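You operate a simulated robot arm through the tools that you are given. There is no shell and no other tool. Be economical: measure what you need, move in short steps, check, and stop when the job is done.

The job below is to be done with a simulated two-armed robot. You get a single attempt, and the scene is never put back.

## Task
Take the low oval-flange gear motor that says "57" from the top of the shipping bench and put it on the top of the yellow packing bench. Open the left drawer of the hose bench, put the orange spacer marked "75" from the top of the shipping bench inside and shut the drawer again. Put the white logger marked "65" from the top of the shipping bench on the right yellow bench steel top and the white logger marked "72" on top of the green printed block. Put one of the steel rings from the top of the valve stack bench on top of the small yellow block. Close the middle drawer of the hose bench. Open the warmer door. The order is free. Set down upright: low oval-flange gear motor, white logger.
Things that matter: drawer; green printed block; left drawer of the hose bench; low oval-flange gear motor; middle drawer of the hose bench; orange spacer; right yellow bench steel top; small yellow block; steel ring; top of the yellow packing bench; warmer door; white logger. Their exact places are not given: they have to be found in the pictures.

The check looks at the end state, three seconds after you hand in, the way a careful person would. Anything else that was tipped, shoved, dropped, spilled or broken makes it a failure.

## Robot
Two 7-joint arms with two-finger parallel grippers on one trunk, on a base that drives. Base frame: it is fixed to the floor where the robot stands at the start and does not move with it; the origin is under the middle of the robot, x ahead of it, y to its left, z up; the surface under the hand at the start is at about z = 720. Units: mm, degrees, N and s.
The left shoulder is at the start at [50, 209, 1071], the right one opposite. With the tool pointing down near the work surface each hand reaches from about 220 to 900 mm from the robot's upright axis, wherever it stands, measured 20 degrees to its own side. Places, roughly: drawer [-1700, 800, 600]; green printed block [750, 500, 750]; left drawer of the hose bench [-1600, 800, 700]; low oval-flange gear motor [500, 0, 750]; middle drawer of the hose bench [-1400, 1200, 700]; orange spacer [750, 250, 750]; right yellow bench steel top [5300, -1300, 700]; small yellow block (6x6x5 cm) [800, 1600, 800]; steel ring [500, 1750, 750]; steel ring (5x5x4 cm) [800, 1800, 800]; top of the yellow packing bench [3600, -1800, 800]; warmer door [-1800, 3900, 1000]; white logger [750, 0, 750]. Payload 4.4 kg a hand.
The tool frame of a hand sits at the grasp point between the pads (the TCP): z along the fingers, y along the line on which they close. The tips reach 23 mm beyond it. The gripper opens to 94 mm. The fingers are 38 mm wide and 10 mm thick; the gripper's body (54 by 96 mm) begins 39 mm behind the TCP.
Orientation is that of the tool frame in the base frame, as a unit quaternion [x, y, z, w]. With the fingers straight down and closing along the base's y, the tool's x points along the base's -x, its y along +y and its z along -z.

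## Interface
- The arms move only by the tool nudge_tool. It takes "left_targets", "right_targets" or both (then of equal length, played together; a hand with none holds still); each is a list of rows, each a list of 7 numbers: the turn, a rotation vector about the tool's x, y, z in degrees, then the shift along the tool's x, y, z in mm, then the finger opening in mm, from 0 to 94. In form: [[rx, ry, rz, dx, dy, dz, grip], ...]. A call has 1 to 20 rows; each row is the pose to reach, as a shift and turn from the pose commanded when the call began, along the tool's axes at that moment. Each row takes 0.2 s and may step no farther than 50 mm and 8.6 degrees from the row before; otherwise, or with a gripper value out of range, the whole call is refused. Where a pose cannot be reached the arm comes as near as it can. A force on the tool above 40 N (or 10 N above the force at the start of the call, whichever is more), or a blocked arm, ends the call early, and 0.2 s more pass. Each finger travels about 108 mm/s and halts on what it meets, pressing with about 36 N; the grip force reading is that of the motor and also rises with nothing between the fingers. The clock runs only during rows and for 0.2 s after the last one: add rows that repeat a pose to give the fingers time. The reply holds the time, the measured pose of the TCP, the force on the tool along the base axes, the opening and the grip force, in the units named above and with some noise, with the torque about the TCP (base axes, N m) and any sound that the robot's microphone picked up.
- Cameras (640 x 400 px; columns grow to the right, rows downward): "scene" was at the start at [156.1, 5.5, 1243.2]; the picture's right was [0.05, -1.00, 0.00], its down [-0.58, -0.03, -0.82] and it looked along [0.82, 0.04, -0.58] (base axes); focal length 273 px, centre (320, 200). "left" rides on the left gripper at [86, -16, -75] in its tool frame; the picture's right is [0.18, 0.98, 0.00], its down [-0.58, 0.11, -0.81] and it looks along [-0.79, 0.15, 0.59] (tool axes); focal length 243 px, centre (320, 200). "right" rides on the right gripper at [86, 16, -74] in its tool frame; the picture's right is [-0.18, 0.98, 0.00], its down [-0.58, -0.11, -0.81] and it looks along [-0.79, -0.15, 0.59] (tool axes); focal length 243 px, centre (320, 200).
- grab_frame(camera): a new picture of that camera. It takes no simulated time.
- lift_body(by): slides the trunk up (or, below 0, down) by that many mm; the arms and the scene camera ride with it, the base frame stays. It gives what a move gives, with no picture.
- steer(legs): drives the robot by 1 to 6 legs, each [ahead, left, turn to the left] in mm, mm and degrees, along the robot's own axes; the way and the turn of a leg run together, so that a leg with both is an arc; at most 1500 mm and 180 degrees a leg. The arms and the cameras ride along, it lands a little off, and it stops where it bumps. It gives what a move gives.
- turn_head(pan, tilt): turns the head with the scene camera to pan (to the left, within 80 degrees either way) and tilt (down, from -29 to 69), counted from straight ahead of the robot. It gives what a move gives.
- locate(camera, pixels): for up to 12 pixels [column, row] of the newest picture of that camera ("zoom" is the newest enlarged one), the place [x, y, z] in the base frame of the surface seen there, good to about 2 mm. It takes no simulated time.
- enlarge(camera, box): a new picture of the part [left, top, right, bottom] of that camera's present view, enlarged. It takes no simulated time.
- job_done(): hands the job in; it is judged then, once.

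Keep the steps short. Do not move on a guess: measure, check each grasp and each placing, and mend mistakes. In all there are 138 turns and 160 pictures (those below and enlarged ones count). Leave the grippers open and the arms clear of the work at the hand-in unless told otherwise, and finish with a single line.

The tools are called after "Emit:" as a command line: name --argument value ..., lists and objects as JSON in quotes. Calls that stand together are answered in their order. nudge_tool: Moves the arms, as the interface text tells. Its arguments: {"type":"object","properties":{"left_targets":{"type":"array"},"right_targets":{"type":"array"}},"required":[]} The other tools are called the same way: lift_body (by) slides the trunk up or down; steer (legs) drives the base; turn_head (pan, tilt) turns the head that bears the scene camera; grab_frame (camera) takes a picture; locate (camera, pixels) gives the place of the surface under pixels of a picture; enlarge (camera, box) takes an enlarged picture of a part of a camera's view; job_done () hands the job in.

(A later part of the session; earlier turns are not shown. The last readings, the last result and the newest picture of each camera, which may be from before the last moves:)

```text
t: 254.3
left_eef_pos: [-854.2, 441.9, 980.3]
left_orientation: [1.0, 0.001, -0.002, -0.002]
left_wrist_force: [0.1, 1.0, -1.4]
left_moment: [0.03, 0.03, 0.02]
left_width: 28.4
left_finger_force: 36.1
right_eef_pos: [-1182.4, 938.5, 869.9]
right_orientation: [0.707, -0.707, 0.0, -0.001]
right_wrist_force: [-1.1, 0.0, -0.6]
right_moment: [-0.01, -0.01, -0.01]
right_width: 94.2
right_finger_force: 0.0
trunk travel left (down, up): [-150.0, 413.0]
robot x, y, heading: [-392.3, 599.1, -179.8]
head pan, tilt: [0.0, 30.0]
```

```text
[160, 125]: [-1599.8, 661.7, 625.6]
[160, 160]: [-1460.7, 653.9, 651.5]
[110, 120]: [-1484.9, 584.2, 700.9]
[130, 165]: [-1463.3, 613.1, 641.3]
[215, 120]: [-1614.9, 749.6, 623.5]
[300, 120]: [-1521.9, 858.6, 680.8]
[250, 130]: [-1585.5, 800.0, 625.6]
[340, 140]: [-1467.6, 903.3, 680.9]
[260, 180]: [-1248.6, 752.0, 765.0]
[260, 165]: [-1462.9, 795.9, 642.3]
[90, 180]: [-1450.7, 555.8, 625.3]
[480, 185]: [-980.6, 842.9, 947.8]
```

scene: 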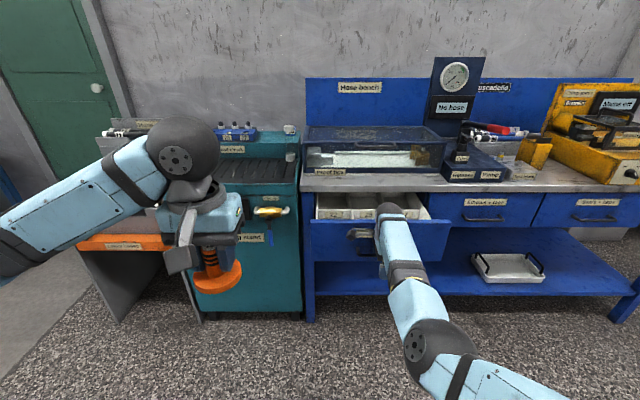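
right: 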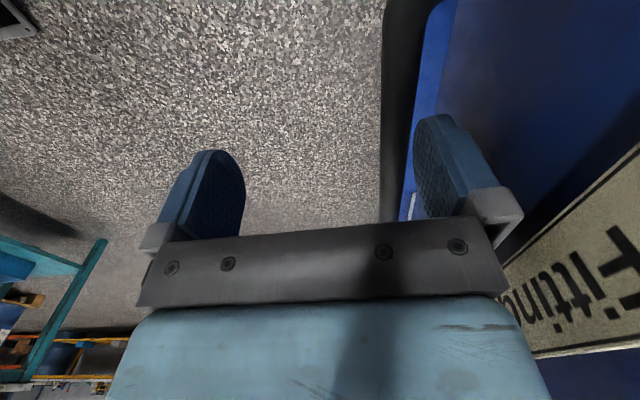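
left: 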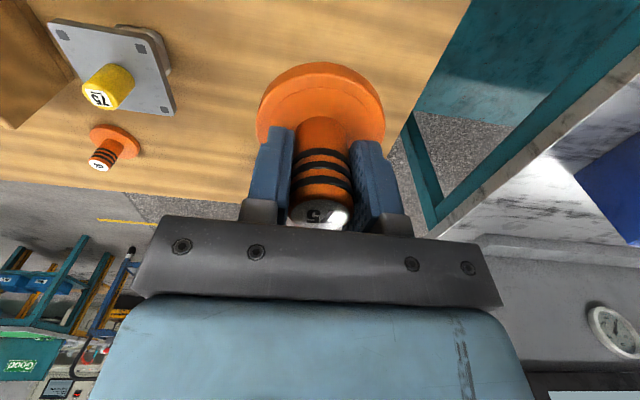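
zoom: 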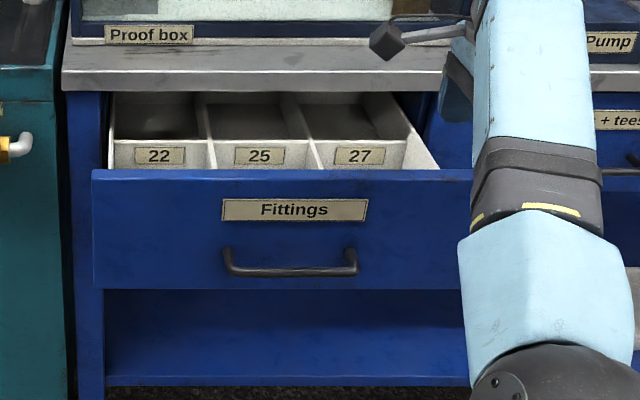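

The drawer front is at x≈-1250; a label wall stands at x≈-1461, floor ≈625. I raise the trunk 150 mm, drive 300 right and 150 ahead so the left hand can come over it, and look inside.

Emit:
lift_body --by 150

Emit:
steer --legs '[[0, -300, 0], [150, 0, 0]]'

Emit:
turn_head --pan 10 --tilt 45

Emit:
grab_frame --camera "scene"

```text
t: 256.1
left_eef_pos: [-855.2, 442.1, 1130.3]
left_orientation: [1.0, 0.0, -0.001, -0.002]
left_wrist_force: [0.3, 0.2, -2.2]
left_moment: [-0.01, 0.01, -0.03]
left_width: 28.1
left_finger_force: 35.3
right_eef_pos: [-1183.3, 937.9, 1020.2]
right_orientation: [0.707, -0.707, 0.001, 0.0]
right_wrist_force: [0.5, -0.5, 0.3]
right_moment: [-0.02, -0.01, -0.01]
right_width: 94.2
right_finger_force: 0.0
trunk travel left (down, up): [-300.0, 263.0]
robot x, y, heading: [-397.7, 600.9, -180.0]
head pan, tilt: [0.0, 30.0]
```

```text
t: 260.3
left_eef_pos: [-1007.7, 746.2, 1129.5]
left_orientation: [1.0, 0.0, -0.002, -0.002]
left_wrist_force: [0.0, 0.3, -2.5]
left_moment: [-0.03, 0.0, 0.02]
left_width: 28.3
left_finger_force: 36.4
right_eef_pos: [-1335.8, 1240.6, 1019.9]
right_orientation: [0.707, -0.707, 0.0, -0.002]
right_wrist_force: [-0.6, -0.1, 0.2]
right_moment: [-0.03, 0.0, 0.01]
right_width: 93.9
right_finger_force: 0.1
trunk travel left (down, up): [-300.0, 263.0]
robot x, y, heading: [-543.5, 902.2, -179.7]
head pan, tilt: [0.0, 30.0]
```

```text
t: 261.1
left_eef_pos: [-1006.7, 747.5, 1130.5]
left_orientation: [1.0, 0.001, -0.003, -0.002]
left_wrist_force: [0.2, -0.5, -2.2]
left_moment: [0.02, 0.0, -0.02]
left_width: 28.4
left_finger_force: 36.1
right_eef_pos: [-1335.7, 1242.3, 1020.0]
right_orientation: [0.708, -0.707, 0.001, -0.001]
right_wrist_force: [-0.4, -0.6, 0.4]
right_moment: [-0.02, -0.01, -0.02]
right_width: 94.0
right_finger_force: 0.0
trunk travel left (down, up): [-300.0, 263.0]
robot x, y, heading: [-547.1, 900.1, -180.0]
head pan, tilt: [10.0, 45.0]
```

```text
76 pictures are left
```

scene: 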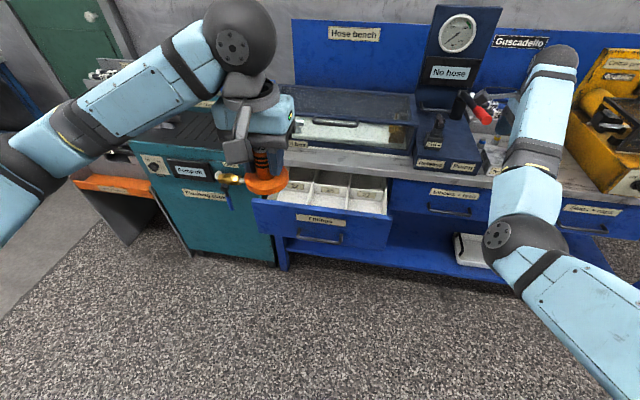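

Emit:
enlarge --camera "scene" --box '[240, 140, 410, 250]'

Emit:
locate --camera "zoom" --pixels '[[240, 210], [330, 235], [450, 250], [300, 150], [420, 160], [330, 200], [430, 200], [520, 260], [390, 290], [260, 260], [180, 185], [380, 230]]'

```text
3.64 times, centred on (325, 195) of scene
```

zoom: 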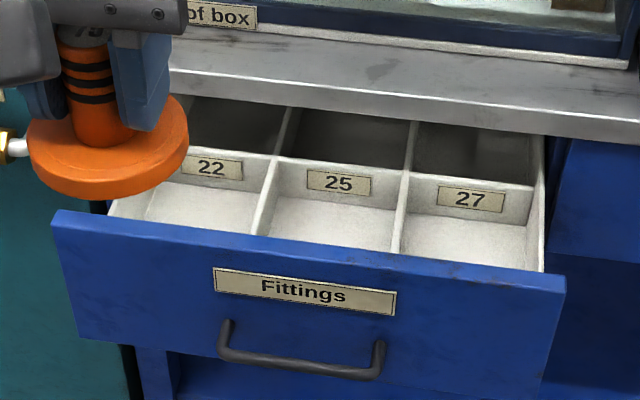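

```text
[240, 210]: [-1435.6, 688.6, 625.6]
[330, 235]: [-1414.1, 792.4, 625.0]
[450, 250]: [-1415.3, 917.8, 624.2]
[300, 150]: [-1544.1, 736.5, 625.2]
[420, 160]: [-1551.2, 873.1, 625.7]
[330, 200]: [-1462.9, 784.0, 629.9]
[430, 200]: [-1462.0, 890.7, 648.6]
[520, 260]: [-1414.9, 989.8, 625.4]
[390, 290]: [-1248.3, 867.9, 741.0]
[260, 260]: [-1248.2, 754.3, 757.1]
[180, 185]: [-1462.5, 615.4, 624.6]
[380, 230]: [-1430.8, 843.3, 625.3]
```

The front compartment "25" (y≈735–860, x -1265…-1461, floor 625) suits. To keep the hand camera off the drawer front, I turn the left hand -90° while carrying the spacer above (-1352,795).

Emit:
nudge_tool --left_targets '[[0, 0, -8.2, -31.4, -4.3, 0, 5], [0, 0, -16.4, -62.7, -8.6, 0, 5], [0, 0, -24.6, -94, -13, 0, 5], [0, 0, -32.8, -125.5, -17.3, 0, 5], [0, 0, -41, -157, -21.6, 0, 5], [0, 0, -49.2, -188, -26, 0, 5], [0, 0, -57.4, -219.5, -30, 0, 5], [0, 0, -65.6, -251, -34.5, 0, 5], [0, 0, -73.8, -282, -39, 0, 5], [0, 0, -82, -313.6, -43, 0, 5], [0, 0, -90, -345, -47.5, 0, 5]]'

Emit:
grab_frame --camera "left"

```text
t: 263.5
left_eef_pos: [-1354.7, 791.6, 1132.8]
left_orientation: [0.706, 0.709, 0.0, -0.002]
left_wrist_force: [0.2, -0.5, -2.2]
left_moment: [-0.01, 0.02, 0.01]
left_width: 28.3
left_finger_force: 35.9
right_eef_pos: [-1335.0, 1243.2, 1020.1]
right_orientation: [0.708, -0.706, 0.001, 0.0]
right_wrist_force: [0.3, -0.3, 0.5]
right_moment: [0.0, 0.01, -0.05]
right_width: 93.9
right_finger_force: 0.0
trunk travel left (down, up): [-300.0, 263.0]
robot x, y, heading: [-545.9, 905.8, -179.5]
head pan, tilt: [10.0, 45.0]
```

```text
74 pictures are left
```

left: 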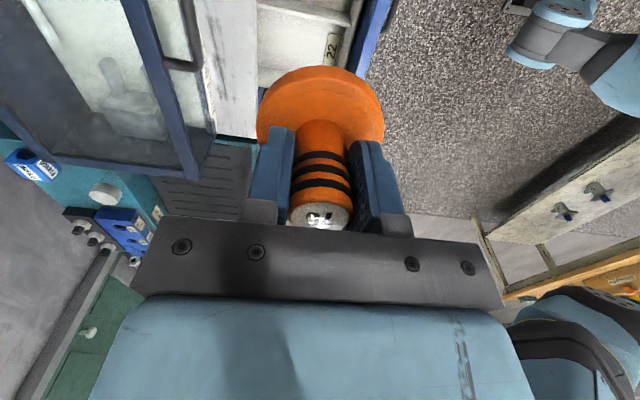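

I lower the trunk 200 mm, then the arm down to z≈730 (spacer underside ≈688, inside between the walls), and look.

Emit:
lift_body --by -200

Emit:
nudge_tool --left_targets '[[0, 0, 0, 0, 0, 25, 5], [0, 0, 0, 0, 0, 50, 5], [0, 0, 0, 0, 0, 75, 5], [0, 0, 0, 0, 0, 100, 5], [0, 0, 0, 0, 0, 125, 5], [0, 0, 0, 0, 0, 150, 5], [0, 0, 0, 0, 0, 175, 5], [0, 0, 0, 0, 0, 195, 5]]'

Emit:
enlarge --camera "scene" --box '[200, 80, 440, 280]'

Emit:
grab_frame --camera "left"

```text
t: 265.6
left_eef_pos: [-1352.7, 791.1, 934.0]
left_orientation: [0.707, 0.708, 0.0, -0.003]
left_wrist_force: [0.9, -0.6, -2.8]
left_moment: [-0.01, -0.02, -0.05]
left_width: 28.3
left_finger_force: 36.2
right_eef_pos: [-1335.8, 1240.5, 821.3]
right_orientation: [-0.707, 0.707, -0.001, 0.0]
right_wrist_force: [-0.3, -0.1, -0.2]
right_moment: [0.02, -0.02, -0.01]
right_width: 93.9
right_finger_force: 0.0
trunk travel left (down, up): [-100.0, 463.0]
robot x, y, heading: [-543.6, 901.2, -179.7]
head pan, tilt: [10.0, 45.0]
```

```text
t: 267.4
left_eef_pos: [-1354.8, 792.3, 737.3]
left_orientation: [0.707, 0.708, 0.001, -0.002]
left_wrist_force: [-0.1, 0.2, -2.8]
left_moment: [-0.01, 0.02, 0.0]
left_width: 28.3
left_finger_force: 35.8
right_eef_pos: [-1335.7, 1240.5, 820.0]
right_orientation: [0.708, -0.707, 0.0, -0.002]
right_wrist_force: [0.3, 0.1, -0.2]
right_moment: [-0.03, -0.02, -0.02]
right_width: 94.0
right_finger_force: 0.0
trunk travel left (down, up): [-100.0, 463.0]
robot x, y, heading: [-544.1, 905.9, -179.9]
head pan, tilt: [10.0, 45.0]
```

```text
2.00 times, centred on (320, 180) of scene
```

zoom: 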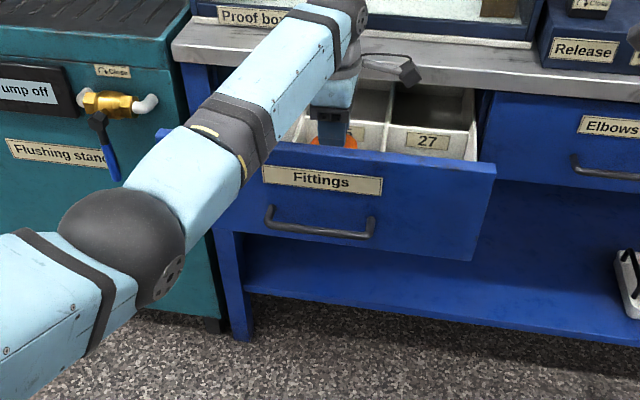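

```text
72 pictures are left
```

left: 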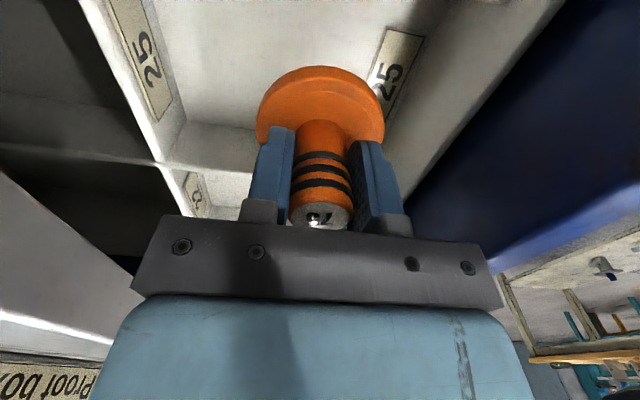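

Emit:
locate --camera "left" --pixels '[[160, 140], [190, 150], [220, 165], [270, 60], [200, 40], [262, 120], [384, 120], [320, 70], [410, 100], [450, 30]]'

```text
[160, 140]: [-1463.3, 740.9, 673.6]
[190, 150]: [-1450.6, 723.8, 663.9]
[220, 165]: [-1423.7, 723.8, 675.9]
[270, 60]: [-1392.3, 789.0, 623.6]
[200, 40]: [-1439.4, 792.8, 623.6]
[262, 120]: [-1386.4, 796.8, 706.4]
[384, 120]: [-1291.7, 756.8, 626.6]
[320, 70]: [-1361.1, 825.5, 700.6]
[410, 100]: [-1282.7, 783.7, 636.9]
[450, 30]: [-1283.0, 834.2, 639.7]
```

The spacer hangs over the middle of compartment 25 (y 724–860, x -1283…-1463). I lower 68 mm to just above the floor.

Emit:
nudge_tool --left_targets '[[0, 0, 0, 0, 0, 20, 5], [0, 0, 0, 0, 0, 40, 5], [0, 0, 0, 0, 0, 58, 5], [0, 0, 0, 0, 0, 66, 5], [0, 0, 0, 0, 0, 69, 5]]'

Emit:
grab_frame --camera "left"

```text
t: 268.6
left_eef_pos: [-1356.0, 792.8, 668.5]
left_orientation: [0.707, 0.708, -0.001, -0.004]
left_wrist_force: [-0.1, -0.7, -1.0]
left_moment: [0.02, 0.01, 0.02]
left_width: 28.2
left_finger_force: 35.8
right_eef_pos: [-1335.6, 1241.9, 820.0]
right_orientation: [0.708, -0.707, 0.001, -0.001]
right_wrist_force: [-0.7, -0.1, 0.3]
right_moment: [0.01, -0.03, 0.01]
right_width: 94.0
right_finger_force: 0.0
trunk travel left (down, up): [-100.0, 463.0]
robot x, y, heading: [-546.8, 903.3, -179.6]
head pan, tilt: [10.0, 45.0]
```

```text
71 pictures are left
```

left: 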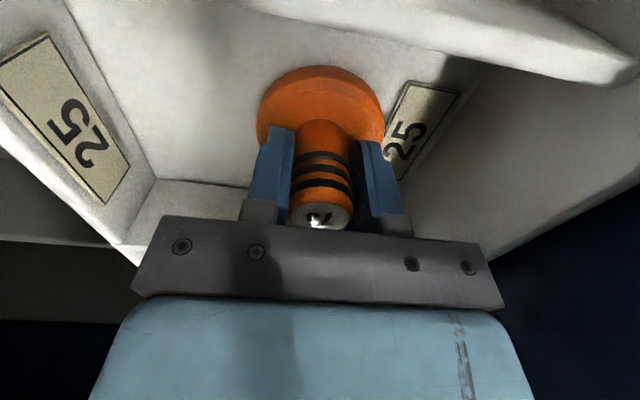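

It touches the floor. I open to 50 and rise straight up.

Emit:
nudge_tool --left_targets '[[0, 0, 0, 0, 0, 0.5, 30], [0, 0, 0, 0, 0, 0.5, 50], [0, 0, 0, 0, 0, 0.5, 50], [0, 0, 0, 0, 0, -25, 50], [0, 0, 0, 0, 0, -60, 50], [0, 0, 0, 0, 0, -100, 50], [0, 0, 0, 0, 0, -145, 50], [0, 0, 0, 0, 0, -190, 50], [0, 0, 0, 0, 0, -235, 50], [0, 0, 0, 0, 0, -280, 50]]'

Emit:
grab_frame --camera "left"

```text
t: 270.9
left_eef_pos: [-1356.6, 794.0, 952.2]
left_orientation: [0.707, 0.707, -0.002, -0.001]
left_wrist_force: [0.0, 0.9, -0.3]
left_moment: [0.02, 0.03, 0.01]
left_width: 50.0
left_finger_force: 0.0
right_eef_pos: [-1335.7, 1241.5, 820.4]
right_orientation: [0.707, -0.707, 0.0, 0.001]
right_wrist_force: [0.5, -0.2, 0.2]
right_moment: [-0.04, 0.01, -0.02]
right_width: 94.0
right_finger_force: 0.1
trunk travel left (down, up): [-100.0, 463.0]
robot x, y, heading: [-542.5, 905.4, -179.8]
head pan, tilt: [10.0, 45.0]
```

```text
70 pictures are left
```

left: 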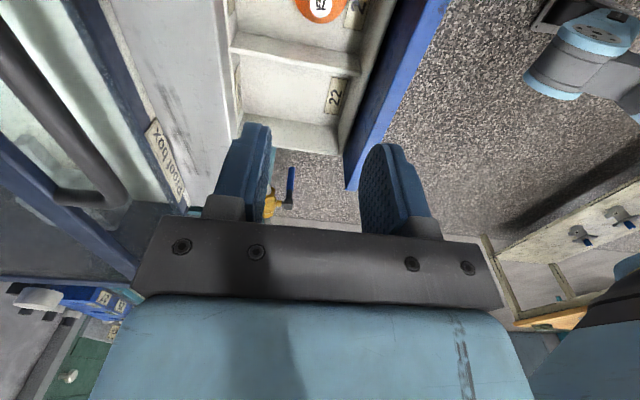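

The spacer stands in compartment 25. To shut the drawer I'll push on the bar: I back the base 210 mm, open the fingers fully and lower the hand in front of the handle.

Emit:
steer --legs '[[-215, 0, 0]]'

Emit:
nudge_tool --left_targets '[[0, 0, 0, 0, 0, 30, 70], [0, 0, 0, 0, 0, 60, 94], [0, 0, 0, 0, 0, 95, 94], [0, 0, 0, 0, 0, 130, 94], [0, 0, 0, 0, 0, 165, 94], [0, 0, 0, 0, 0, 200, 94], [0, 0, 0, 0, 0, 235, 94], [0, 0, 0, 0, 0, 265, 94], [0, 0, 0, 0, 0, 279, 94], [0, 0, 0, 0, 0, 279, 94]]'

Emit:
grab_frame --camera "left"

Emit:
grab_frame --camera "scene"

```text
t: 272.5
left_eef_pos: [-1146.9, 794.5, 950.8]
left_orientation: [0.708, 0.706, 0.0, -0.004]
left_wrist_force: [-0.1, 0.0, 0.8]
left_moment: [0.02, 0.02, -0.02]
left_width: 50.2
left_finger_force: 0.0
right_eef_pos: [-1124.3, 1244.6, 820.4]
right_orientation: [-0.706, 0.708, -0.001, 0.001]
right_wrist_force: [0.8, -0.4, 0.2]
right_moment: [-0.01, 0.0, 0.0]
right_width: 93.9
right_finger_force: 0.0
trunk travel left (down, up): [-100.0, 463.0]
robot x, y, heading: [-338.1, 905.1, -180.0]
head pan, tilt: [10.0, 45.0]
```

```text
t: 274.7
left_eef_pos: [-1146.4, 796.5, 670.6]
left_orientation: [0.708, 0.706, -0.001, -0.004]
left_wrist_force: [-0.7, -0.9, 0.1]
left_moment: [0.02, -0.03, 0.0]
left_width: 93.9
left_finger_force: 0.1
right_eef_pos: [-1124.6, 1244.8, 821.1]
right_orientation: [-0.707, 0.708, 0.0, 0.0]
right_wrist_force: [0.1, -0.2, 0.0]
right_moment: [0.0, 0.03, 0.0]
right_width: 94.1
right_finger_force: 0.0
trunk travel left (down, up): [-100.0, 463.0]
robot x, y, heading: [-334.4, 906.3, -179.9]
head pan, tilt: [10.0, 45.0]
```

```text
69 pictures are left
```

left: 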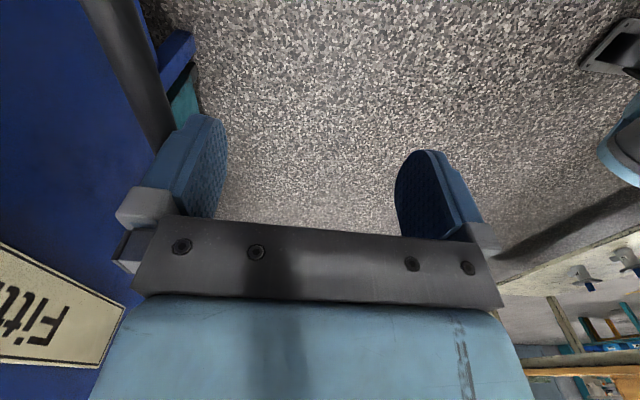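

```text
68 pictures are left
```

scene: 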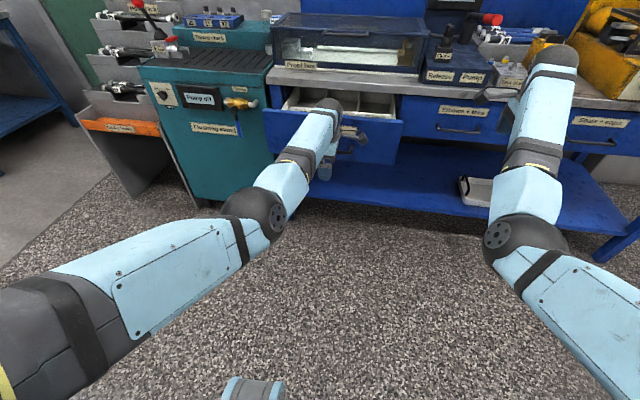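

The far finger is right in front of the bar. I drive ahead 185 mm, pushing it, and finish with the arm.

Emit:
steer --legs '[[183, 0, 0]]'

Emit:
grab_frame --camera "scene"

```text
t: 276.2
left_eef_pos: [-1330.4, 798.1, 668.9]
left_orientation: [0.708, 0.706, 0.0, -0.003]
left_wrist_force: [-0.5, -0.5, -0.1]
left_moment: [0.04, -0.04, -0.03]
left_width: 94.2
left_finger_force: 0.0
right_eef_pos: [-1307.3, 1245.9, 819.9]
right_orientation: [-0.706, 0.708, -0.002, 0.001]
right_wrist_force: [-1.1, 0.3, -0.5]
right_moment: [0.02, 0.03, -0.02]
right_width: 94.1
right_finger_force: 0.0
trunk travel left (down, up): [-100.0, 463.0]
robot x, y, heading: [-519.8, 905.4, 180.3]
head pan, tilt: [10.0, 45.0]
```

```text
67 pictures are left
```

scene: 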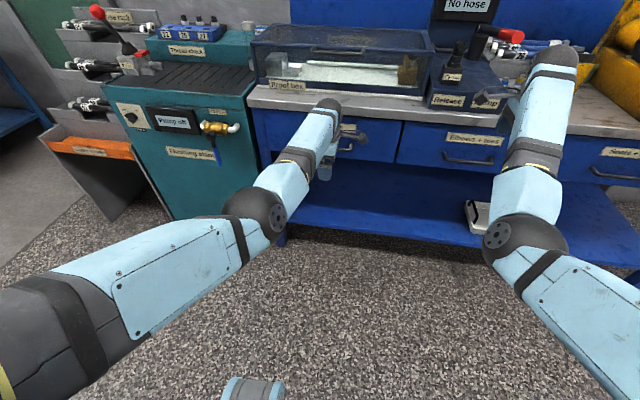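

Nearly shut. I push the last ~20 mm with the arm in 4 mm rows.

Emit:
nudge_tool --left_targets '[[0, 0, 0, 0, -5, 0, 94], [0, 0, 0, 0, -10, 0, 94], [0, 0, 0, 0, -14, 0, 94], [0, 0, 0, 0, -18, 0, 94], [0, 0, 0, 0, -22, 0, 94], [0, 0, 0, 0, -26, 0, 94], [0, 0, 0, 0, -29, 0, 94]]'

Emit:
enlarge --camera "scene" --box '[230, 70, 530, 230]'

Emit:
locate --camera "zoom" --pixels '[[90, 110], [330, 150], [400, 150], [60, 100], [370, 160], [280, 120]]'

```text
t: 277.8
left_eef_pos: [-1348.7, 799.5, 670.6]
left_orientation: [0.708, 0.706, -0.001, -0.002]
left_wrist_force: [6.5, 1.1, 1.4]
left_moment: [-0.02, 0.1, 0.06]
left_width: 91.4
left_finger_force: 0.1
left hand out of reach, approached as far as the arm can: row 6, 7
right_eef_pos: [-1306.4, 1246.0, 820.4]
right_orientation: [-0.707, 0.707, -0.001, 0.001]
right_wrist_force: [0.3, 0.5, 0.0]
right_moment: [0.0, -0.04, 0.01]
right_width: 94.1
right_finger_force: 0.0
trunk travel left (down, up): [-100.0, 463.0]
robot x, y, heading: [-518.4, 906.4, 180.0]
head pan, tilt: [10.0, 45.0]
```

```text
2.13 times, centred on (380, 150) of scene
```

zoom: 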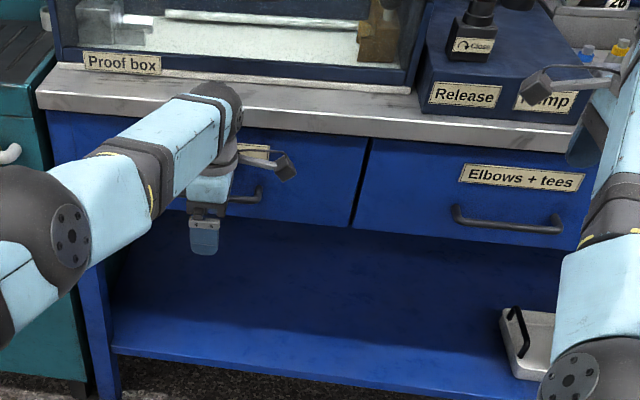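

```text
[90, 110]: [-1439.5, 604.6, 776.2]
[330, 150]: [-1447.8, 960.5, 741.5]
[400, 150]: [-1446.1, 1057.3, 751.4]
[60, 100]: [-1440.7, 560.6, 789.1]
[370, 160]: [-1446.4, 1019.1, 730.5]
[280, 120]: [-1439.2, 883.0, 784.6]
```

The left drawer is flush (face x≈-1448). I back off 150 mm, raise the left hand and turn both hands back to yaw 0.

Emit:
steer --legs '[[-150, 0, 0]]'

Emit:
nudge_tool --left_targets '[[0, 0, 8.2, 0, 0, -25, 94], [0, 0, 16.4, 0, 5, -50, 94], [0, 0, 24.6, 0, 15, -75, 94], [0, 0, 32.8, 0, 25, -100, 94], [0, 0, 41, 0, 40, -125, 94], [0, 0, 49.2, 0, 60, -150, 94], [0, 0, 57.4, 0, 80, -175, 94], [0, 0, 65.6, 0, 105, -200, 94], [0, 0, 73.8, 0, 130, -225, 94], [0, 0, 82, 0, 155, -250, 94], [0, 0, 90, 0, 180, -270, 94], [0, 0, 90, 0, 205, -290, 94], [0, 0, 90, 0, 230, -300, 94]]' --right_targets '[[0, 0, -8.2, 0, 0, -10, 94], [0, 0, -16.4, 0, 0, -20, 94], [0, 0, -24.6, 0, 0, -30, 94], [0, 0, -32.8, 0, 0, -40, 94], [0, 0, -41, 0, 0, -50, 94], [0, 0, -49.2, 0, 0, -60, 94], [0, 0, -57.4, 0, 0, -70, 94], [0, 0, -65.6, 0, 0, -80, 94], [0, 0, -73.8, 0, 0, -90, 94], [0, 0, -82, 0, 0, -100, 94], [0, 0, -90, 0, 0, -110, 94], [0, 0, -90, 0, 0, -130, 94], [0, 0, -90, 0, 0, -150, 94]]'

Emit:
turn_head --pan -55 --tilt 20

Emit:
grab_frame --camera "scene"

```text
t: 279.2
left_eef_pos: [-1195.8, 796.4, 670.7]
left_orientation: [0.708, 0.706, -0.001, -0.003]
left_wrist_force: [0.3, -0.7, 0.1]
left_moment: [-0.02, 0.02, 0.0]
left_width: 94.3
left_finger_force: 0.1
right_eef_pos: [-1154.9, 1243.4, 821.2]
right_orientation: [-0.706, 0.708, -0.001, 0.001]
right_wrist_force: [-0.4, 0.1, 0.5]
right_moment: [-0.02, 0.03, 0.01]
right_width: 94.2
right_finger_force: 0.1
trunk travel left (down, up): [-100.0, 463.0]
robot x, y, heading: [-363.8, 903.7, -180.2]
head pan, tilt: [10.0, 45.0]
```

```text
t: 282.0
left_eef_pos: [-1144.0, 810.3, 868.2]
left_orientation: [1.0, -0.001, -0.003, -0.002]
left_wrist_force: [-0.7, -0.2, 0.2]
left_moment: [0.02, 0.01, 0.01]
left_width: 94.1
left_finger_force: 0.0
left hand out of reach, approached as far as the arm can: row 7, 8, 9, 10, 11, 12, 13
right_eef_pos: [-1158.3, 1244.1, 973.3]
right_orientation: [1.0, -0.001, 0.001, 0.0]
right_wrist_force: [-0.2, -0.3, 0.3]
right_moment: [-0.03, 0.0, 0.03]
right_width: 94.2
right_finger_force: 0.0
trunk travel left (down, up): [-100.0, 463.0]
robot x, y, heading: [-365.9, 903.6, -179.8]
head pan, tilt: [10.0, 45.0]
```

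```text
t: 283.4
left_eef_pos: [-1143.8, 810.9, 867.4]
left_orientation: [1.0, -0.001, -0.003, -0.001]
left_wrist_force: [-0.2, -0.5, 0.3]
left_moment: [0.0, 0.01, 0.01]
left_width: 94.2
left_finger_force: 0.0
right_eef_pos: [-1157.4, 1245.1, 972.2]
right_orientation: [1.0, -0.001, 0.002, 0.0]
right_wrist_force: [0.3, -0.3, 0.0]
right_moment: [-0.01, -0.02, -0.01]
right_width: 93.9
right_finger_force: 0.0
trunk travel left (down, up): [-100.0, 463.0]
robot x, y, heading: [-365.3, 904.6, -180.1]
head pan, tilt: [-55.0, 20.0]
```

```text
65 pictures are left
```

scene: 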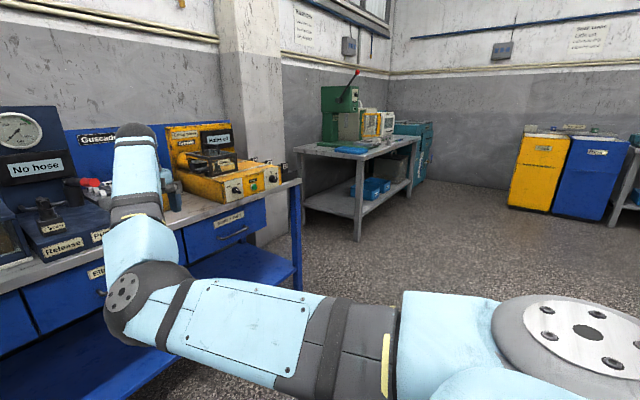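

Emit:
enlarge --camera "scene" --box '[290, 60, 450, 250]'

Emit:
locate --camera "scene" --pixels '[[358, 240], [408, 197], [360, 160], [420, 140], [380, 125], [365, 125], [388, 125], [300, 180], [430, 150], [512, 205]]'

```text
2.11 times, centred on (370, 155) of scene
```

zoom: 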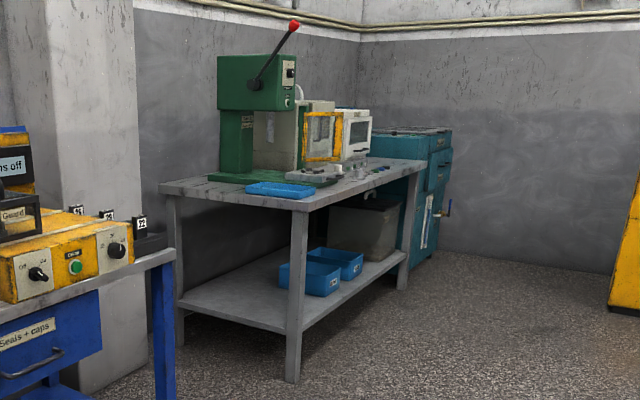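

```text
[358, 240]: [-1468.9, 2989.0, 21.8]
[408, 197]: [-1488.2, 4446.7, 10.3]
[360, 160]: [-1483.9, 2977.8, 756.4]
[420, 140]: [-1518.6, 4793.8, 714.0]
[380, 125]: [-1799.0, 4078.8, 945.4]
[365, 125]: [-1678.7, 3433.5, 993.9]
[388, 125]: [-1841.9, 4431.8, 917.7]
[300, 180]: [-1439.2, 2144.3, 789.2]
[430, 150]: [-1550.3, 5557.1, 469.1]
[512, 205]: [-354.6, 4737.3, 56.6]
```

The table's front edge is at x≈-1480 (y 2970–4450) and the warmer is at y≈3900–4400. The way along x≈-365 is free; I drive 3000 mm to the right.

Emit:
steer --legs '[[0, -1500, 0], [0, -1500, 0]]'

Emit:
turn_head --pan 0 --tilt 20

Emit:
grab_frame --camera "scene"

```text
t: 309.8
left_eef_pos: [-1107.2, 3875.5, 868.5]
left_orientation: [1.0, -0.02, -0.002, -0.002]
left_wrist_force: [-0.2, -0.6, -0.7]
left_moment: [0.01, 0.02, -0.01]
left_width: 93.8
left_finger_force: 0.2
right_eef_pos: [-1101.8, 4310.2, 973.6]
right_orientation: [1.0, -0.021, 0.002, 0.0]
right_wrist_force: [-0.9, 0.5, 0.0]
right_moment: [0.03, 0.0, 0.03]
right_width: 93.8
right_finger_force: 0.1
trunk travel left (down, up): [-100.0, 463.0]
robot x, y, heading: [-327.5, 3938.0, 178.0]
head pan, tilt: [-55.0, 20.0]
```

```text
t: 311.1
left_eef_pos: [-1107.1, 3875.1, 867.6]
left_orientation: [1.0, -0.022, -0.002, -0.002]
left_wrist_force: [-0.5, -0.6, 0.6]
left_moment: [0.0, 0.01, -0.01]
left_width: 94.1
left_finger_force: 0.0
right_eef_pos: [-1101.1, 4308.5, 972.5]
right_orientation: [1.0, -0.021, 0.0, 0.001]
right_wrist_force: [-0.6, 0.7, -1.0]
right_moment: [0.01, -0.05, 0.02]
right_width: 94.1
right_finger_force: 0.1
trunk travel left (down, up): [-100.0, 463.0]
robot x, y, heading: [-324.2, 3937.1, 178.0]
head pan, tilt: [0.0, 20.0]
```

```text
63 pictures are left
```

scene: 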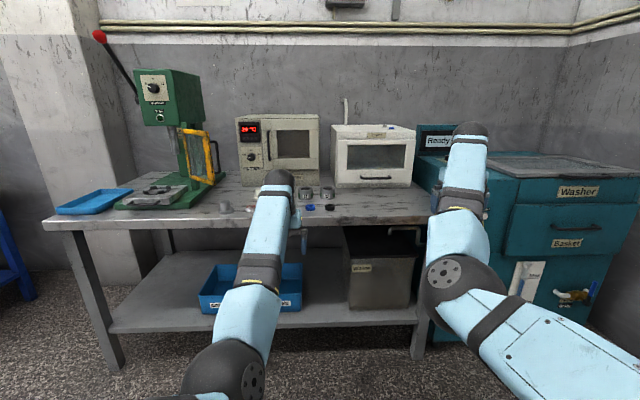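

Emit:
enlarge --camera "scene" --box '[140, 80, 440, 230]'

Emit:
enlarge --camera "scene" --box '[220, 90, 430, 210]'

Emit:
locate --camera "zoom" --pixels '[[150, 190], [150, 240], [305, 150], [210, 170], [340, 180], [470, 210], [470, 265], [420, 265], [530, 265], [470, 145], [590, 210], [280, 90]]'

```text
2.13 times, centred on (290, 155) of scene
```

zoom: 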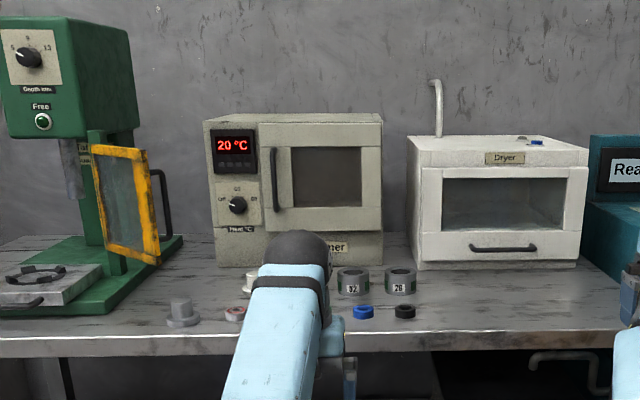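

```text
3.05 times, centred on (325, 150) of scene
```

zoom: 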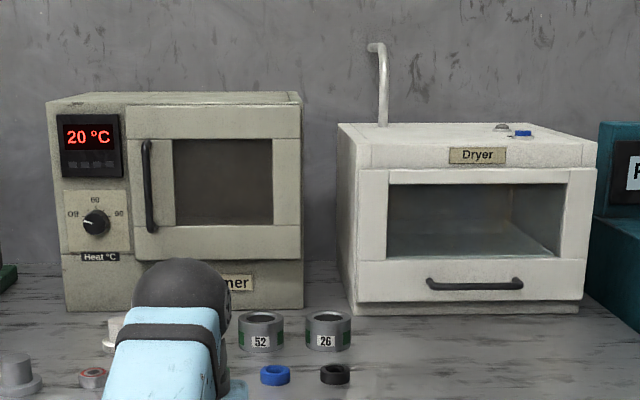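

```text
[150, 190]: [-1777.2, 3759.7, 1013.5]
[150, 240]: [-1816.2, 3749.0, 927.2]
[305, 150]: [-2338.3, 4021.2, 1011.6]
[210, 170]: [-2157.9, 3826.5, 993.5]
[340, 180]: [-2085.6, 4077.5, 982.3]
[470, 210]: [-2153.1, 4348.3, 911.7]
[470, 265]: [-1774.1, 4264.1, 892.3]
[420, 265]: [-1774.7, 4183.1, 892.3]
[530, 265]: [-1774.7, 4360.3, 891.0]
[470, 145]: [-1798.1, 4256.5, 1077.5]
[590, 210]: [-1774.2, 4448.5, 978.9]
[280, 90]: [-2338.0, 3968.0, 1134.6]
```

The left device is the warmer ("…mer" label), its door handle a vertical bar at y≈3757, x≈-1777, hinge on the right. I'll hook the bar with the left hand pointing down, as with the drawer. I raise the trunk 200 mm, turn the left hand -90°, and drive ahead 380 mm.

Emit:
lift_body --by 200

Emit:
nudge_tool --left_targets '[[0, 0, -8.2, 0, 0, 0, 94], [0, 0, -16.4, 0, 0, 0, 94], [0, 0, -24.6, 0, 0, 0, 94], [0, 0, -32.8, 0, 0, 0, 94], [0, 0, -41, 0, 0, 0, 94], [0, 0, -49.2, 0, 0, 0, 94], [0, 0, -57.4, 0, 0, 0, 94], [0, 0, -65.6, 0, 0, 0, 94], [0, 0, -73.8, 0, 0, 0, 94], [0, 0, -82, 0, 0, 0, 94], [0, 0, -90, 0, 0, 0, 94]]'

Emit:
steer --legs '[[380, 0, 2]]'

Emit:
turn_head --pan 10 --tilt 25

Emit:
grab_frame --camera "scene"

```text
t: 313.2
left_eef_pos: [-1106.6, 3874.6, 1067.8]
left_orientation: [1.0, -0.021, -0.002, -0.002]
left_wrist_force: [-0.3, -0.6, -0.2]
left_moment: [-0.01, -0.02, -0.02]
left_width: 94.0
left_finger_force: 0.0
right_eef_pos: [-1102.1, 4308.4, 1173.2]
right_orientation: [1.0, -0.021, 0.001, 0.0]
right_wrist_force: [0.2, -0.2, -0.6]
right_moment: [0.02, 0.0, -0.01]
right_width: 94.0
right_finger_force: 0.0
trunk travel left (down, up): [-300.0, 263.0]
robot x, y, heading: [-327.2, 3938.9, 178.0]
head pan, tilt: [0.0, 20.0]
```

```text
t: 315.6
left_eef_pos: [-1105.8, 3874.7, 1067.1]
left_orientation: [0.721, 0.693, -0.001, -0.003]
left_wrist_force: [-0.9, 0.2, -0.1]
left_moment: [-0.03, 0.0, 0.03]
left_width: 94.0
left_finger_force: 0.1
right_eef_pos: [-1101.8, 4309.7, 1172.8]
right_orientation: [1.0, -0.021, 0.001, 0.0]
right_wrist_force: [-0.9, 0.8, -0.1]
right_moment: [0.04, 0.0, -0.05]
right_width: 94.1
right_finger_force: 0.0
trunk travel left (down, up): [-300.0, 263.0]
robot x, y, heading: [-326.2, 3938.0, 177.8]
head pan, tilt: [0.0, 20.0]
```

```text
t: 318.0
left_eef_pos: [-1477.9, 3862.4, 1067.6]
left_orientation: [0.711, 0.703, -0.001, -0.003]
left_wrist_force: [0.0, 0.1, -0.3]
left_moment: [0.0, -0.05, 0.02]
left_width: 94.2
left_finger_force: 0.1
right_eef_pos: [-1484.6, 4295.5, 1171.6]
right_orientation: [1.0, -0.007, 0.001, 0.0]
right_wrist_force: [-0.4, -0.6, 0.5]
right_moment: [-0.01, -0.03, 0.0]
right_width: 94.0
right_finger_force: 0.1
trunk travel left (down, up): [-300.0, 263.0]
robot x, y, heading: [-697.3, 3948.6, 179.3]
head pan, tilt: [0.0, 20.0]
```

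```text
t: 318.7
left_eef_pos: [-1476.9, 3861.3, 1067.3]
left_orientation: [0.712, 0.702, 0.0, -0.003]
left_wrist_force: [0.2, -0.3, 0.6]
left_moment: [0.01, 0.02, -0.02]
left_width: 93.9
left_finger_force: 0.0
right_eef_pos: [-1484.4, 4295.3, 1173.3]
right_orientation: [1.0, -0.006, 0.0, 0.0]
right_wrist_force: [-0.7, 0.3, 0.3]
right_moment: [0.0, -0.02, 0.0]
right_width: 93.9
right_finger_force: 0.0
trunk travel left (down, up): [-300.0, 263.0]
robot x, y, heading: [-698.2, 3949.2, 179.4]
head pan, tilt: [10.0, 25.0]
```

```text
60 pictures are left
```

scene: 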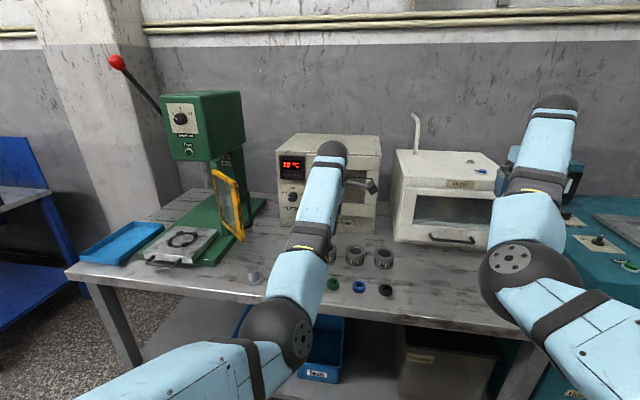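

The arm hides the handle. I move the left hand 170 mm to the left, to y≈3690.

Emit:
nudge_tool --left_targets '[[0, 0, 0, -30, 0, 0, 94], [0, 0, 0, -60, 0, 0, 94], [0, 0, 0, -90, 0, 0, 94], [0, 0, 0, -120, 0, 0, 94], [0, 0, 0, -150, 0, 0, 94], [0, 0, 0, -180, 0, 0, 94]]'

Emit:
enlarge --camera "scene" --box '[200, 100, 410, 270]'

```text
t: 320.1
left_eef_pos: [-1478.4, 3678.9, 1064.9]
left_orientation: [0.711, 0.703, 0.0, -0.004]
left_wrist_force: [0.0, 1.4, -1.0]
left_moment: [0.03, 0.02, -0.01]
left_width: 94.0
left_finger_force: 0.0
right_eef_pos: [-1484.6, 4294.9, 1172.8]
right_orientation: [1.0, -0.007, 0.001, -0.001]
right_wrist_force: [0.4, -0.3, -0.3]
right_moment: [0.0, 0.03, 0.03]
right_width: 94.2
right_finger_force: 0.1
trunk travel left (down, up): [-300.0, 263.0]
robot x, y, heading: [-698.7, 3947.3, 179.4]
head pan, tilt: [10.0, 25.0]
```

```text
2.35 times, centred on (305, 185) of scene
```

zoom: 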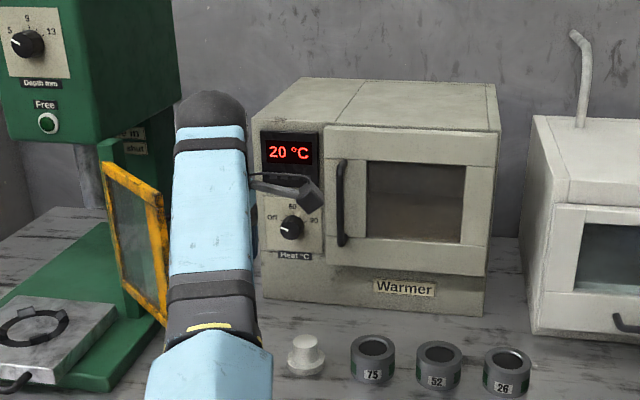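

Emit:
locate --camera "zoom" --pixels '[[341, 200], [341, 165], [341, 240], [355, 200], [330, 210], [350, 150], [480, 250], [490, 140], [335, 255], [160, 300], [292, 228], [415, 350]]'

```text
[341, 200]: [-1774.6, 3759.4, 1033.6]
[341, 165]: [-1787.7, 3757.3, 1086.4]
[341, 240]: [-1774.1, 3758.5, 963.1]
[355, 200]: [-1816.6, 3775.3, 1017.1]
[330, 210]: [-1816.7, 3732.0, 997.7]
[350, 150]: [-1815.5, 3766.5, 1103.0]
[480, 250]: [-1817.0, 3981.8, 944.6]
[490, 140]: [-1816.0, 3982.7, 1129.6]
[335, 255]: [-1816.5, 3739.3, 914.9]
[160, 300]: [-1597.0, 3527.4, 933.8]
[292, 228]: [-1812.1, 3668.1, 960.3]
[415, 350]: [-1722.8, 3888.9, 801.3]
```

Bar: x -1774…-1785, z 960–1080, y 3758; door face x=-1816, door y 3725–3985. I drive ahead 210 mm, then set the hand at (x≈-1690, y 3720, z 1010), left of the bar.

Emit:
steer --legs '[[205, 0, 0]]'

Emit:
nudge_tool --left_targets '[[0, 0, 0, 15, 0, 15, 94], [0, 0, 0, 30, 0, 35, 94], [0, 0, 0, 42, 0, 55, 94], [0, 0, 0, 42, 0, 55, 94]]'

Emit:
grab_frame --camera "left"

```text
t: 321.8
left_eef_pos: [-1680.4, 3685.2, 1066.2]
left_orientation: [0.712, 0.702, 0.0, -0.004]
left_wrist_force: [-0.5, 0.0, 0.7]
left_moment: [-0.04, -0.02, -0.03]
left_width: 94.2
left_finger_force: 0.1
right_eef_pos: [-1684.8, 4300.7, 1173.0]
right_orientation: [1.0, -0.008, 0.001, 0.0]
right_wrist_force: [-0.8, -0.6, 0.1]
right_moment: [0.02, 0.01, 0.0]
right_width: 94.1
right_finger_force: 0.0
trunk travel left (down, up): [-300.0, 263.0]
robot x, y, heading: [-898.7, 3951.3, 179.1]
head pan, tilt: [10.0, 25.0]
```

```text
t: 322.8
left_eef_pos: [-1678.7, 3728.7, 1008.9]
left_orientation: [0.713, 0.701, -0.001, -0.003]
left_wrist_force: [0.1, -0.3, -1.0]
left_moment: [-0.02, 0.0, 0.0]
left_width: 94.1
left_finger_force: 0.1
right_eef_pos: [-1684.9, 4300.3, 1172.8]
right_orientation: [1.0, -0.008, 0.001, 0.001]
right_wrist_force: [0.0, -0.3, 0.5]
right_moment: [0.02, 0.01, 0.03]
right_width: 93.9
right_finger_force: 0.0
trunk travel left (down, up): [-300.0, 263.0]
robot x, y, heading: [-903.1, 3948.7, 179.3]
head pan, tilt: [10.0, 25.0]
```

```text
58 pictures are left
```

left: 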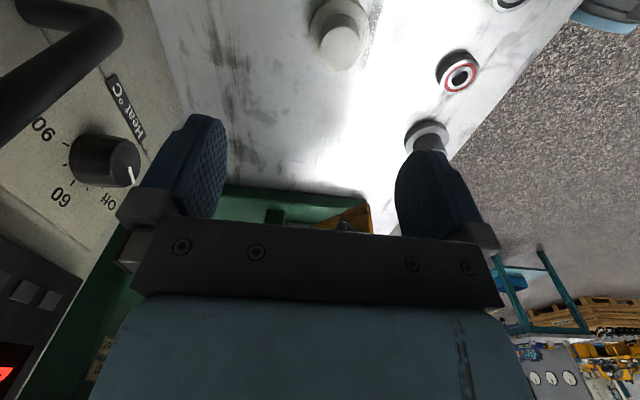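

Emit:
locate --camera "left" --pixels '[[125, 165], [90, 160], [60, 60], [20, 110], [110, 40]]'

```text
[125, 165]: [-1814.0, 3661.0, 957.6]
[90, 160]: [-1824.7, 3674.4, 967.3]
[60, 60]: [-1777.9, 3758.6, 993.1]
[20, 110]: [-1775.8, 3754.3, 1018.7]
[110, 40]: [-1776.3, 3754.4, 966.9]
```

The knob does not protrude. I go 13 mm left, 71 mm forward beside the bar, and then 42 mm right so the far finger goes behind it.

Emit:
nudge_tool --left_targets '[[0, 0, 0, -13, 0, 0, 94], [0, 0, 0, -13, -25, 0, 94], [0, 0, 0, -13, -50, 0, 94], [0, 0, 0, -13, -71, 0, 94], [0, 0, 0, -13, -71, 0, 94]]'

Emit:
grab_frame --camera "left"

```text
t: 323.9
left_eef_pos: [-1751.7, 3714.2, 1009.9]
left_orientation: [0.713, 0.702, 0.0, -0.002]
left_wrist_force: [-0.1, 0.5, 0.0]
left_moment: [-0.03, 0.04, 0.01]
left_width: 94.2
left_finger_force: 0.0
right_eef_pos: [-1684.9, 4301.2, 1172.0]
right_orientation: [1.0, -0.008, 0.001, 0.0]
right_wrist_force: [0.9, -0.3, -0.9]
right_moment: [0.0, -0.02, 0.02]
right_width: 94.1
right_finger_force: 0.1
trunk travel left (down, up): [-300.0, 263.0]
robot x, y, heading: [-902.4, 3948.5, 179.4]
head pan, tilt: [10.0, 25.0]
```

```text
57 pictures are left
```

left: 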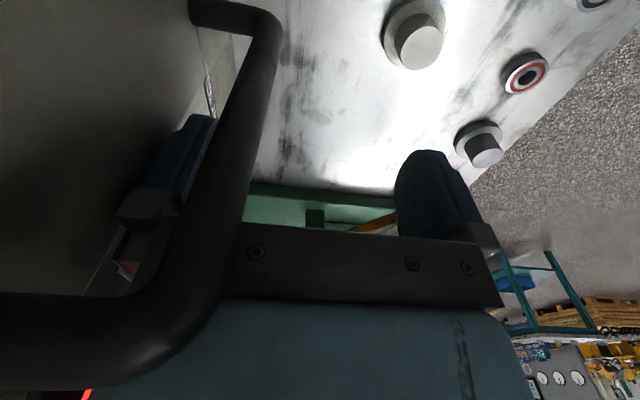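

The finger would go behind the bar, but the gripper body would meet the bar's top (z 1080). I raise 41 mm first, then move 44 mm right.

Emit:
nudge_tool --left_targets '[[0, 0, 0, 0, 0, -20, 94], [0, 0, 0, 0, 0, -41, 94], [0, 0, 0, 15, 0, -41, 94], [0, 0, 0, 30, 0, -41, 94], [0, 0, 0, 44, 0, -41, 94], [0, 0, 0, 44, 0, -41, 94]]'

Emit:
enlarge --camera "scene" --box '[220, 80, 400, 230]'

```text
t: 325.0
left_eef_pos: [-1750.1, 3729.4, 1052.5]
left_orientation: [0.703, 0.711, -0.005, 0.001]
left_wrist_force: [3.0, -18.6, -2.1]
left_moment: [0.49, -0.07, 0.99]
left_width: 93.0
left_finger_force: 0.0
right_eef_pos: [-1688.6, 4294.1, 1173.0]
right_orientation: [1.0, -0.004, 0.0, 0.0]
right_wrist_force: [0.8, 0.6, -0.8]
right_moment: [-0.05, -0.03, -0.02]
right_width: 94.1
right_finger_force: 0.0
trunk travel left (down, up): [-300.0, 263.0]
robot x, y, heading: [-899.3, 3951.0, 179.6]
head pan, tilt: [10.0, 25.0]
stopped in row 5 (left hand): the force on the tool passed its limit at 47 N (the readings are from after the stop); the commanded pose is now the measured one
```

```text
2.67 times, centred on (310, 155) of scene
```

zoom: 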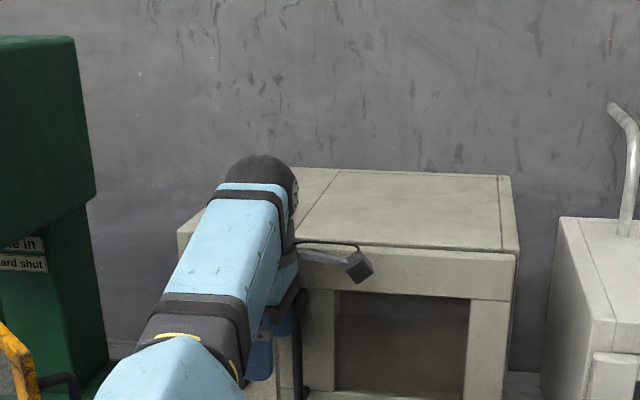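

The finger meets the bar's top mount, so hooking from above cannot work here. I'll grip the bar with the hand pointing ahead. First I back the hand out: left 20 mm, back 150 mm.

Emit:
nudge_tool --left_targets '[[0, 0, 0, -10, 0, 0, 94], [0, 0, 0, -22, 0, 0, 94], [0, 0, 0, -22, 20, 0, 94], [0, 0, 0, -22, 45, 0, 94]]'

Emit:
steer --legs '[[-200, 0, 0]]'

Emit:
nudge_tool --left_targets '[[0, 0, 8.2, 0, 0, 0, 94], [0, 0, 16.4, 0, 0, 0, 94], [0, 0, 24.6, 0, 0, 0, 94], [0, 0, 32.8, 0, 0, 0, 94], [0, 0, 41, 0, 0, 0, 94], [0, 0, 49.2, 0, 0, 0, 94], [0, 0, 57.4, 0, 0, 0, 80], [0, 0, 65.6, 0, 0, 0, 60], [0, 0, 73.8, 0, 0, 0, 60], [0, 0, 82, 0, 0, 0, 60], [0, 0, 89, 0, 0, 0, 60]]'

```text
t: 326.0
left_eef_pos: [-1702.7, 3712.4, 1053.7]
left_orientation: [0.705, 0.709, -0.003, -0.002]
left_wrist_force: [0.5, -0.5, -0.9]
left_moment: [0.04, 0.0, -0.01]
left_width: 94.0
left_finger_force: 0.1
right_eef_pos: [-1686.8, 4295.0, 1173.8]
right_orientation: [1.0, -0.005, 0.001, 0.0]
right_wrist_force: [0.3, 1.1, 0.4]
right_moment: [0.03, 0.0, 0.0]
right_width: 93.7
right_finger_force: 0.0
trunk travel left (down, up): [-300.0, 263.0]
robot x, y, heading: [-899.4, 3948.1, 179.6]
head pan, tilt: [10.0, 25.0]
```

```text
t: 327.6
left_eef_pos: [-1505.5, 3713.3, 1052.2]
left_orientation: [0.707, 0.707, -0.003, -0.002]
left_wrist_force: [0.0, 0.8, -0.5]
left_moment: [-0.01, 0.01, 0.0]
left_width: 94.1
left_finger_force: 0.2
right_eef_pos: [-1485.4, 4297.5, 1172.2]
right_orientation: [1.0, -0.008, 0.001, 0.0]
right_wrist_force: [0.2, -0.8, 0.3]
right_moment: [-0.01, 0.04, 0.03]
right_width: 93.8
right_finger_force: 0.0
trunk travel left (down, up): [-300.0, 263.0]
robot x, y, heading: [-701.7, 3947.1, 179.3]
head pan, tilt: [10.0, 25.0]
```

```text
t: 330.0
left_eef_pos: [-1504.6, 3714.8, 1053.8]
left_orientation: [1.0, 0.007, -0.003, 0.001]
left_wrist_force: [-0.5, 0.5, -0.7]
left_moment: [-0.01, -0.01, 0.0]
left_width: 59.9
left_finger_force: 0.0
right_eef_pos: [-1485.3, 4297.5, 1173.2]
right_orientation: [1.0, -0.008, 0.001, 0.0]
right_wrist_force: [-0.2, -0.9, -0.3]
right_moment: [-0.02, -0.03, -0.03]
right_width: 93.9
right_finger_force: 0.1
trunk travel left (down, up): [-300.0, 263.0]
robot x, y, heading: [-700.2, 3946.1, 179.2]
head pan, tilt: [10.0, 25.0]
```

Now I pitch the left hand -90° (pointing ahead) while drawing it back 130 mm and down to z≈1020.

Emit:
nudge_tool --left_targets '[[0, -8.2, 0, 11, -3.6, 3, 60], [0, -16.4, 0, 22, -7.2, 6, 60], [0, -24.6, 0, 33, -10.8, 9, 60], [0, -32.8, 0, 44, -14.4, 12, 60], [0, -41, 0, 55, -18, 15, 60], [0, -49.2, 0, 66, -21.6, 18, 60], [0, -57.4, 0, 77, -25.2, 21, 60], [0, -65.6, 0, 88, -29, 24, 60], [0, -73.8, 0, 99, -32.6, 27, 60], [0, -82, 0, 110, -36, 30, 60], [0, -90, 0, 121, -40, 33, 60], [0, -90, 0, 130, -43, 33, 60]]'

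Emit:
grab_frame --camera "scene"

```text
t: 332.8
left_eef_pos: [-1385.8, 3747.0, 1041.4]
left_orientation: [-0.69, 0.0, 0.724, -0.02]
left_wrist_force: [0.2, 0.1, -0.8]
left_moment: [0.01, -0.03, 0.02]
left_width: 59.8
left_finger_force: 0.1
right_eef_pos: [-1484.5, 4297.9, 1173.3]
right_orientation: [1.0, -0.008, 0.001, 0.0]
right_wrist_force: [0.2, 0.1, 0.6]
right_moment: [-0.01, -0.03, 0.02]
right_width: 93.9
right_finger_force: 0.0
trunk travel left (down, up): [-300.0, 263.0]
robot x, y, heading: [-703.5, 3944.3, 179.0]
head pan, tilt: [10.0, 25.0]
stopped in row 12 (left hand): the arm was blocked; the commanded pose is now the measured one
```

```text
55 pictures are left
```

scene: 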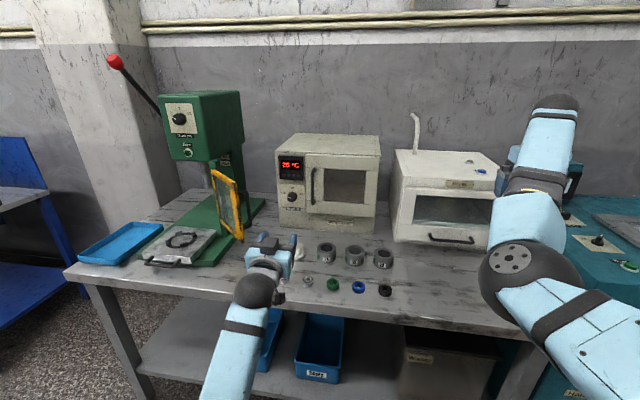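

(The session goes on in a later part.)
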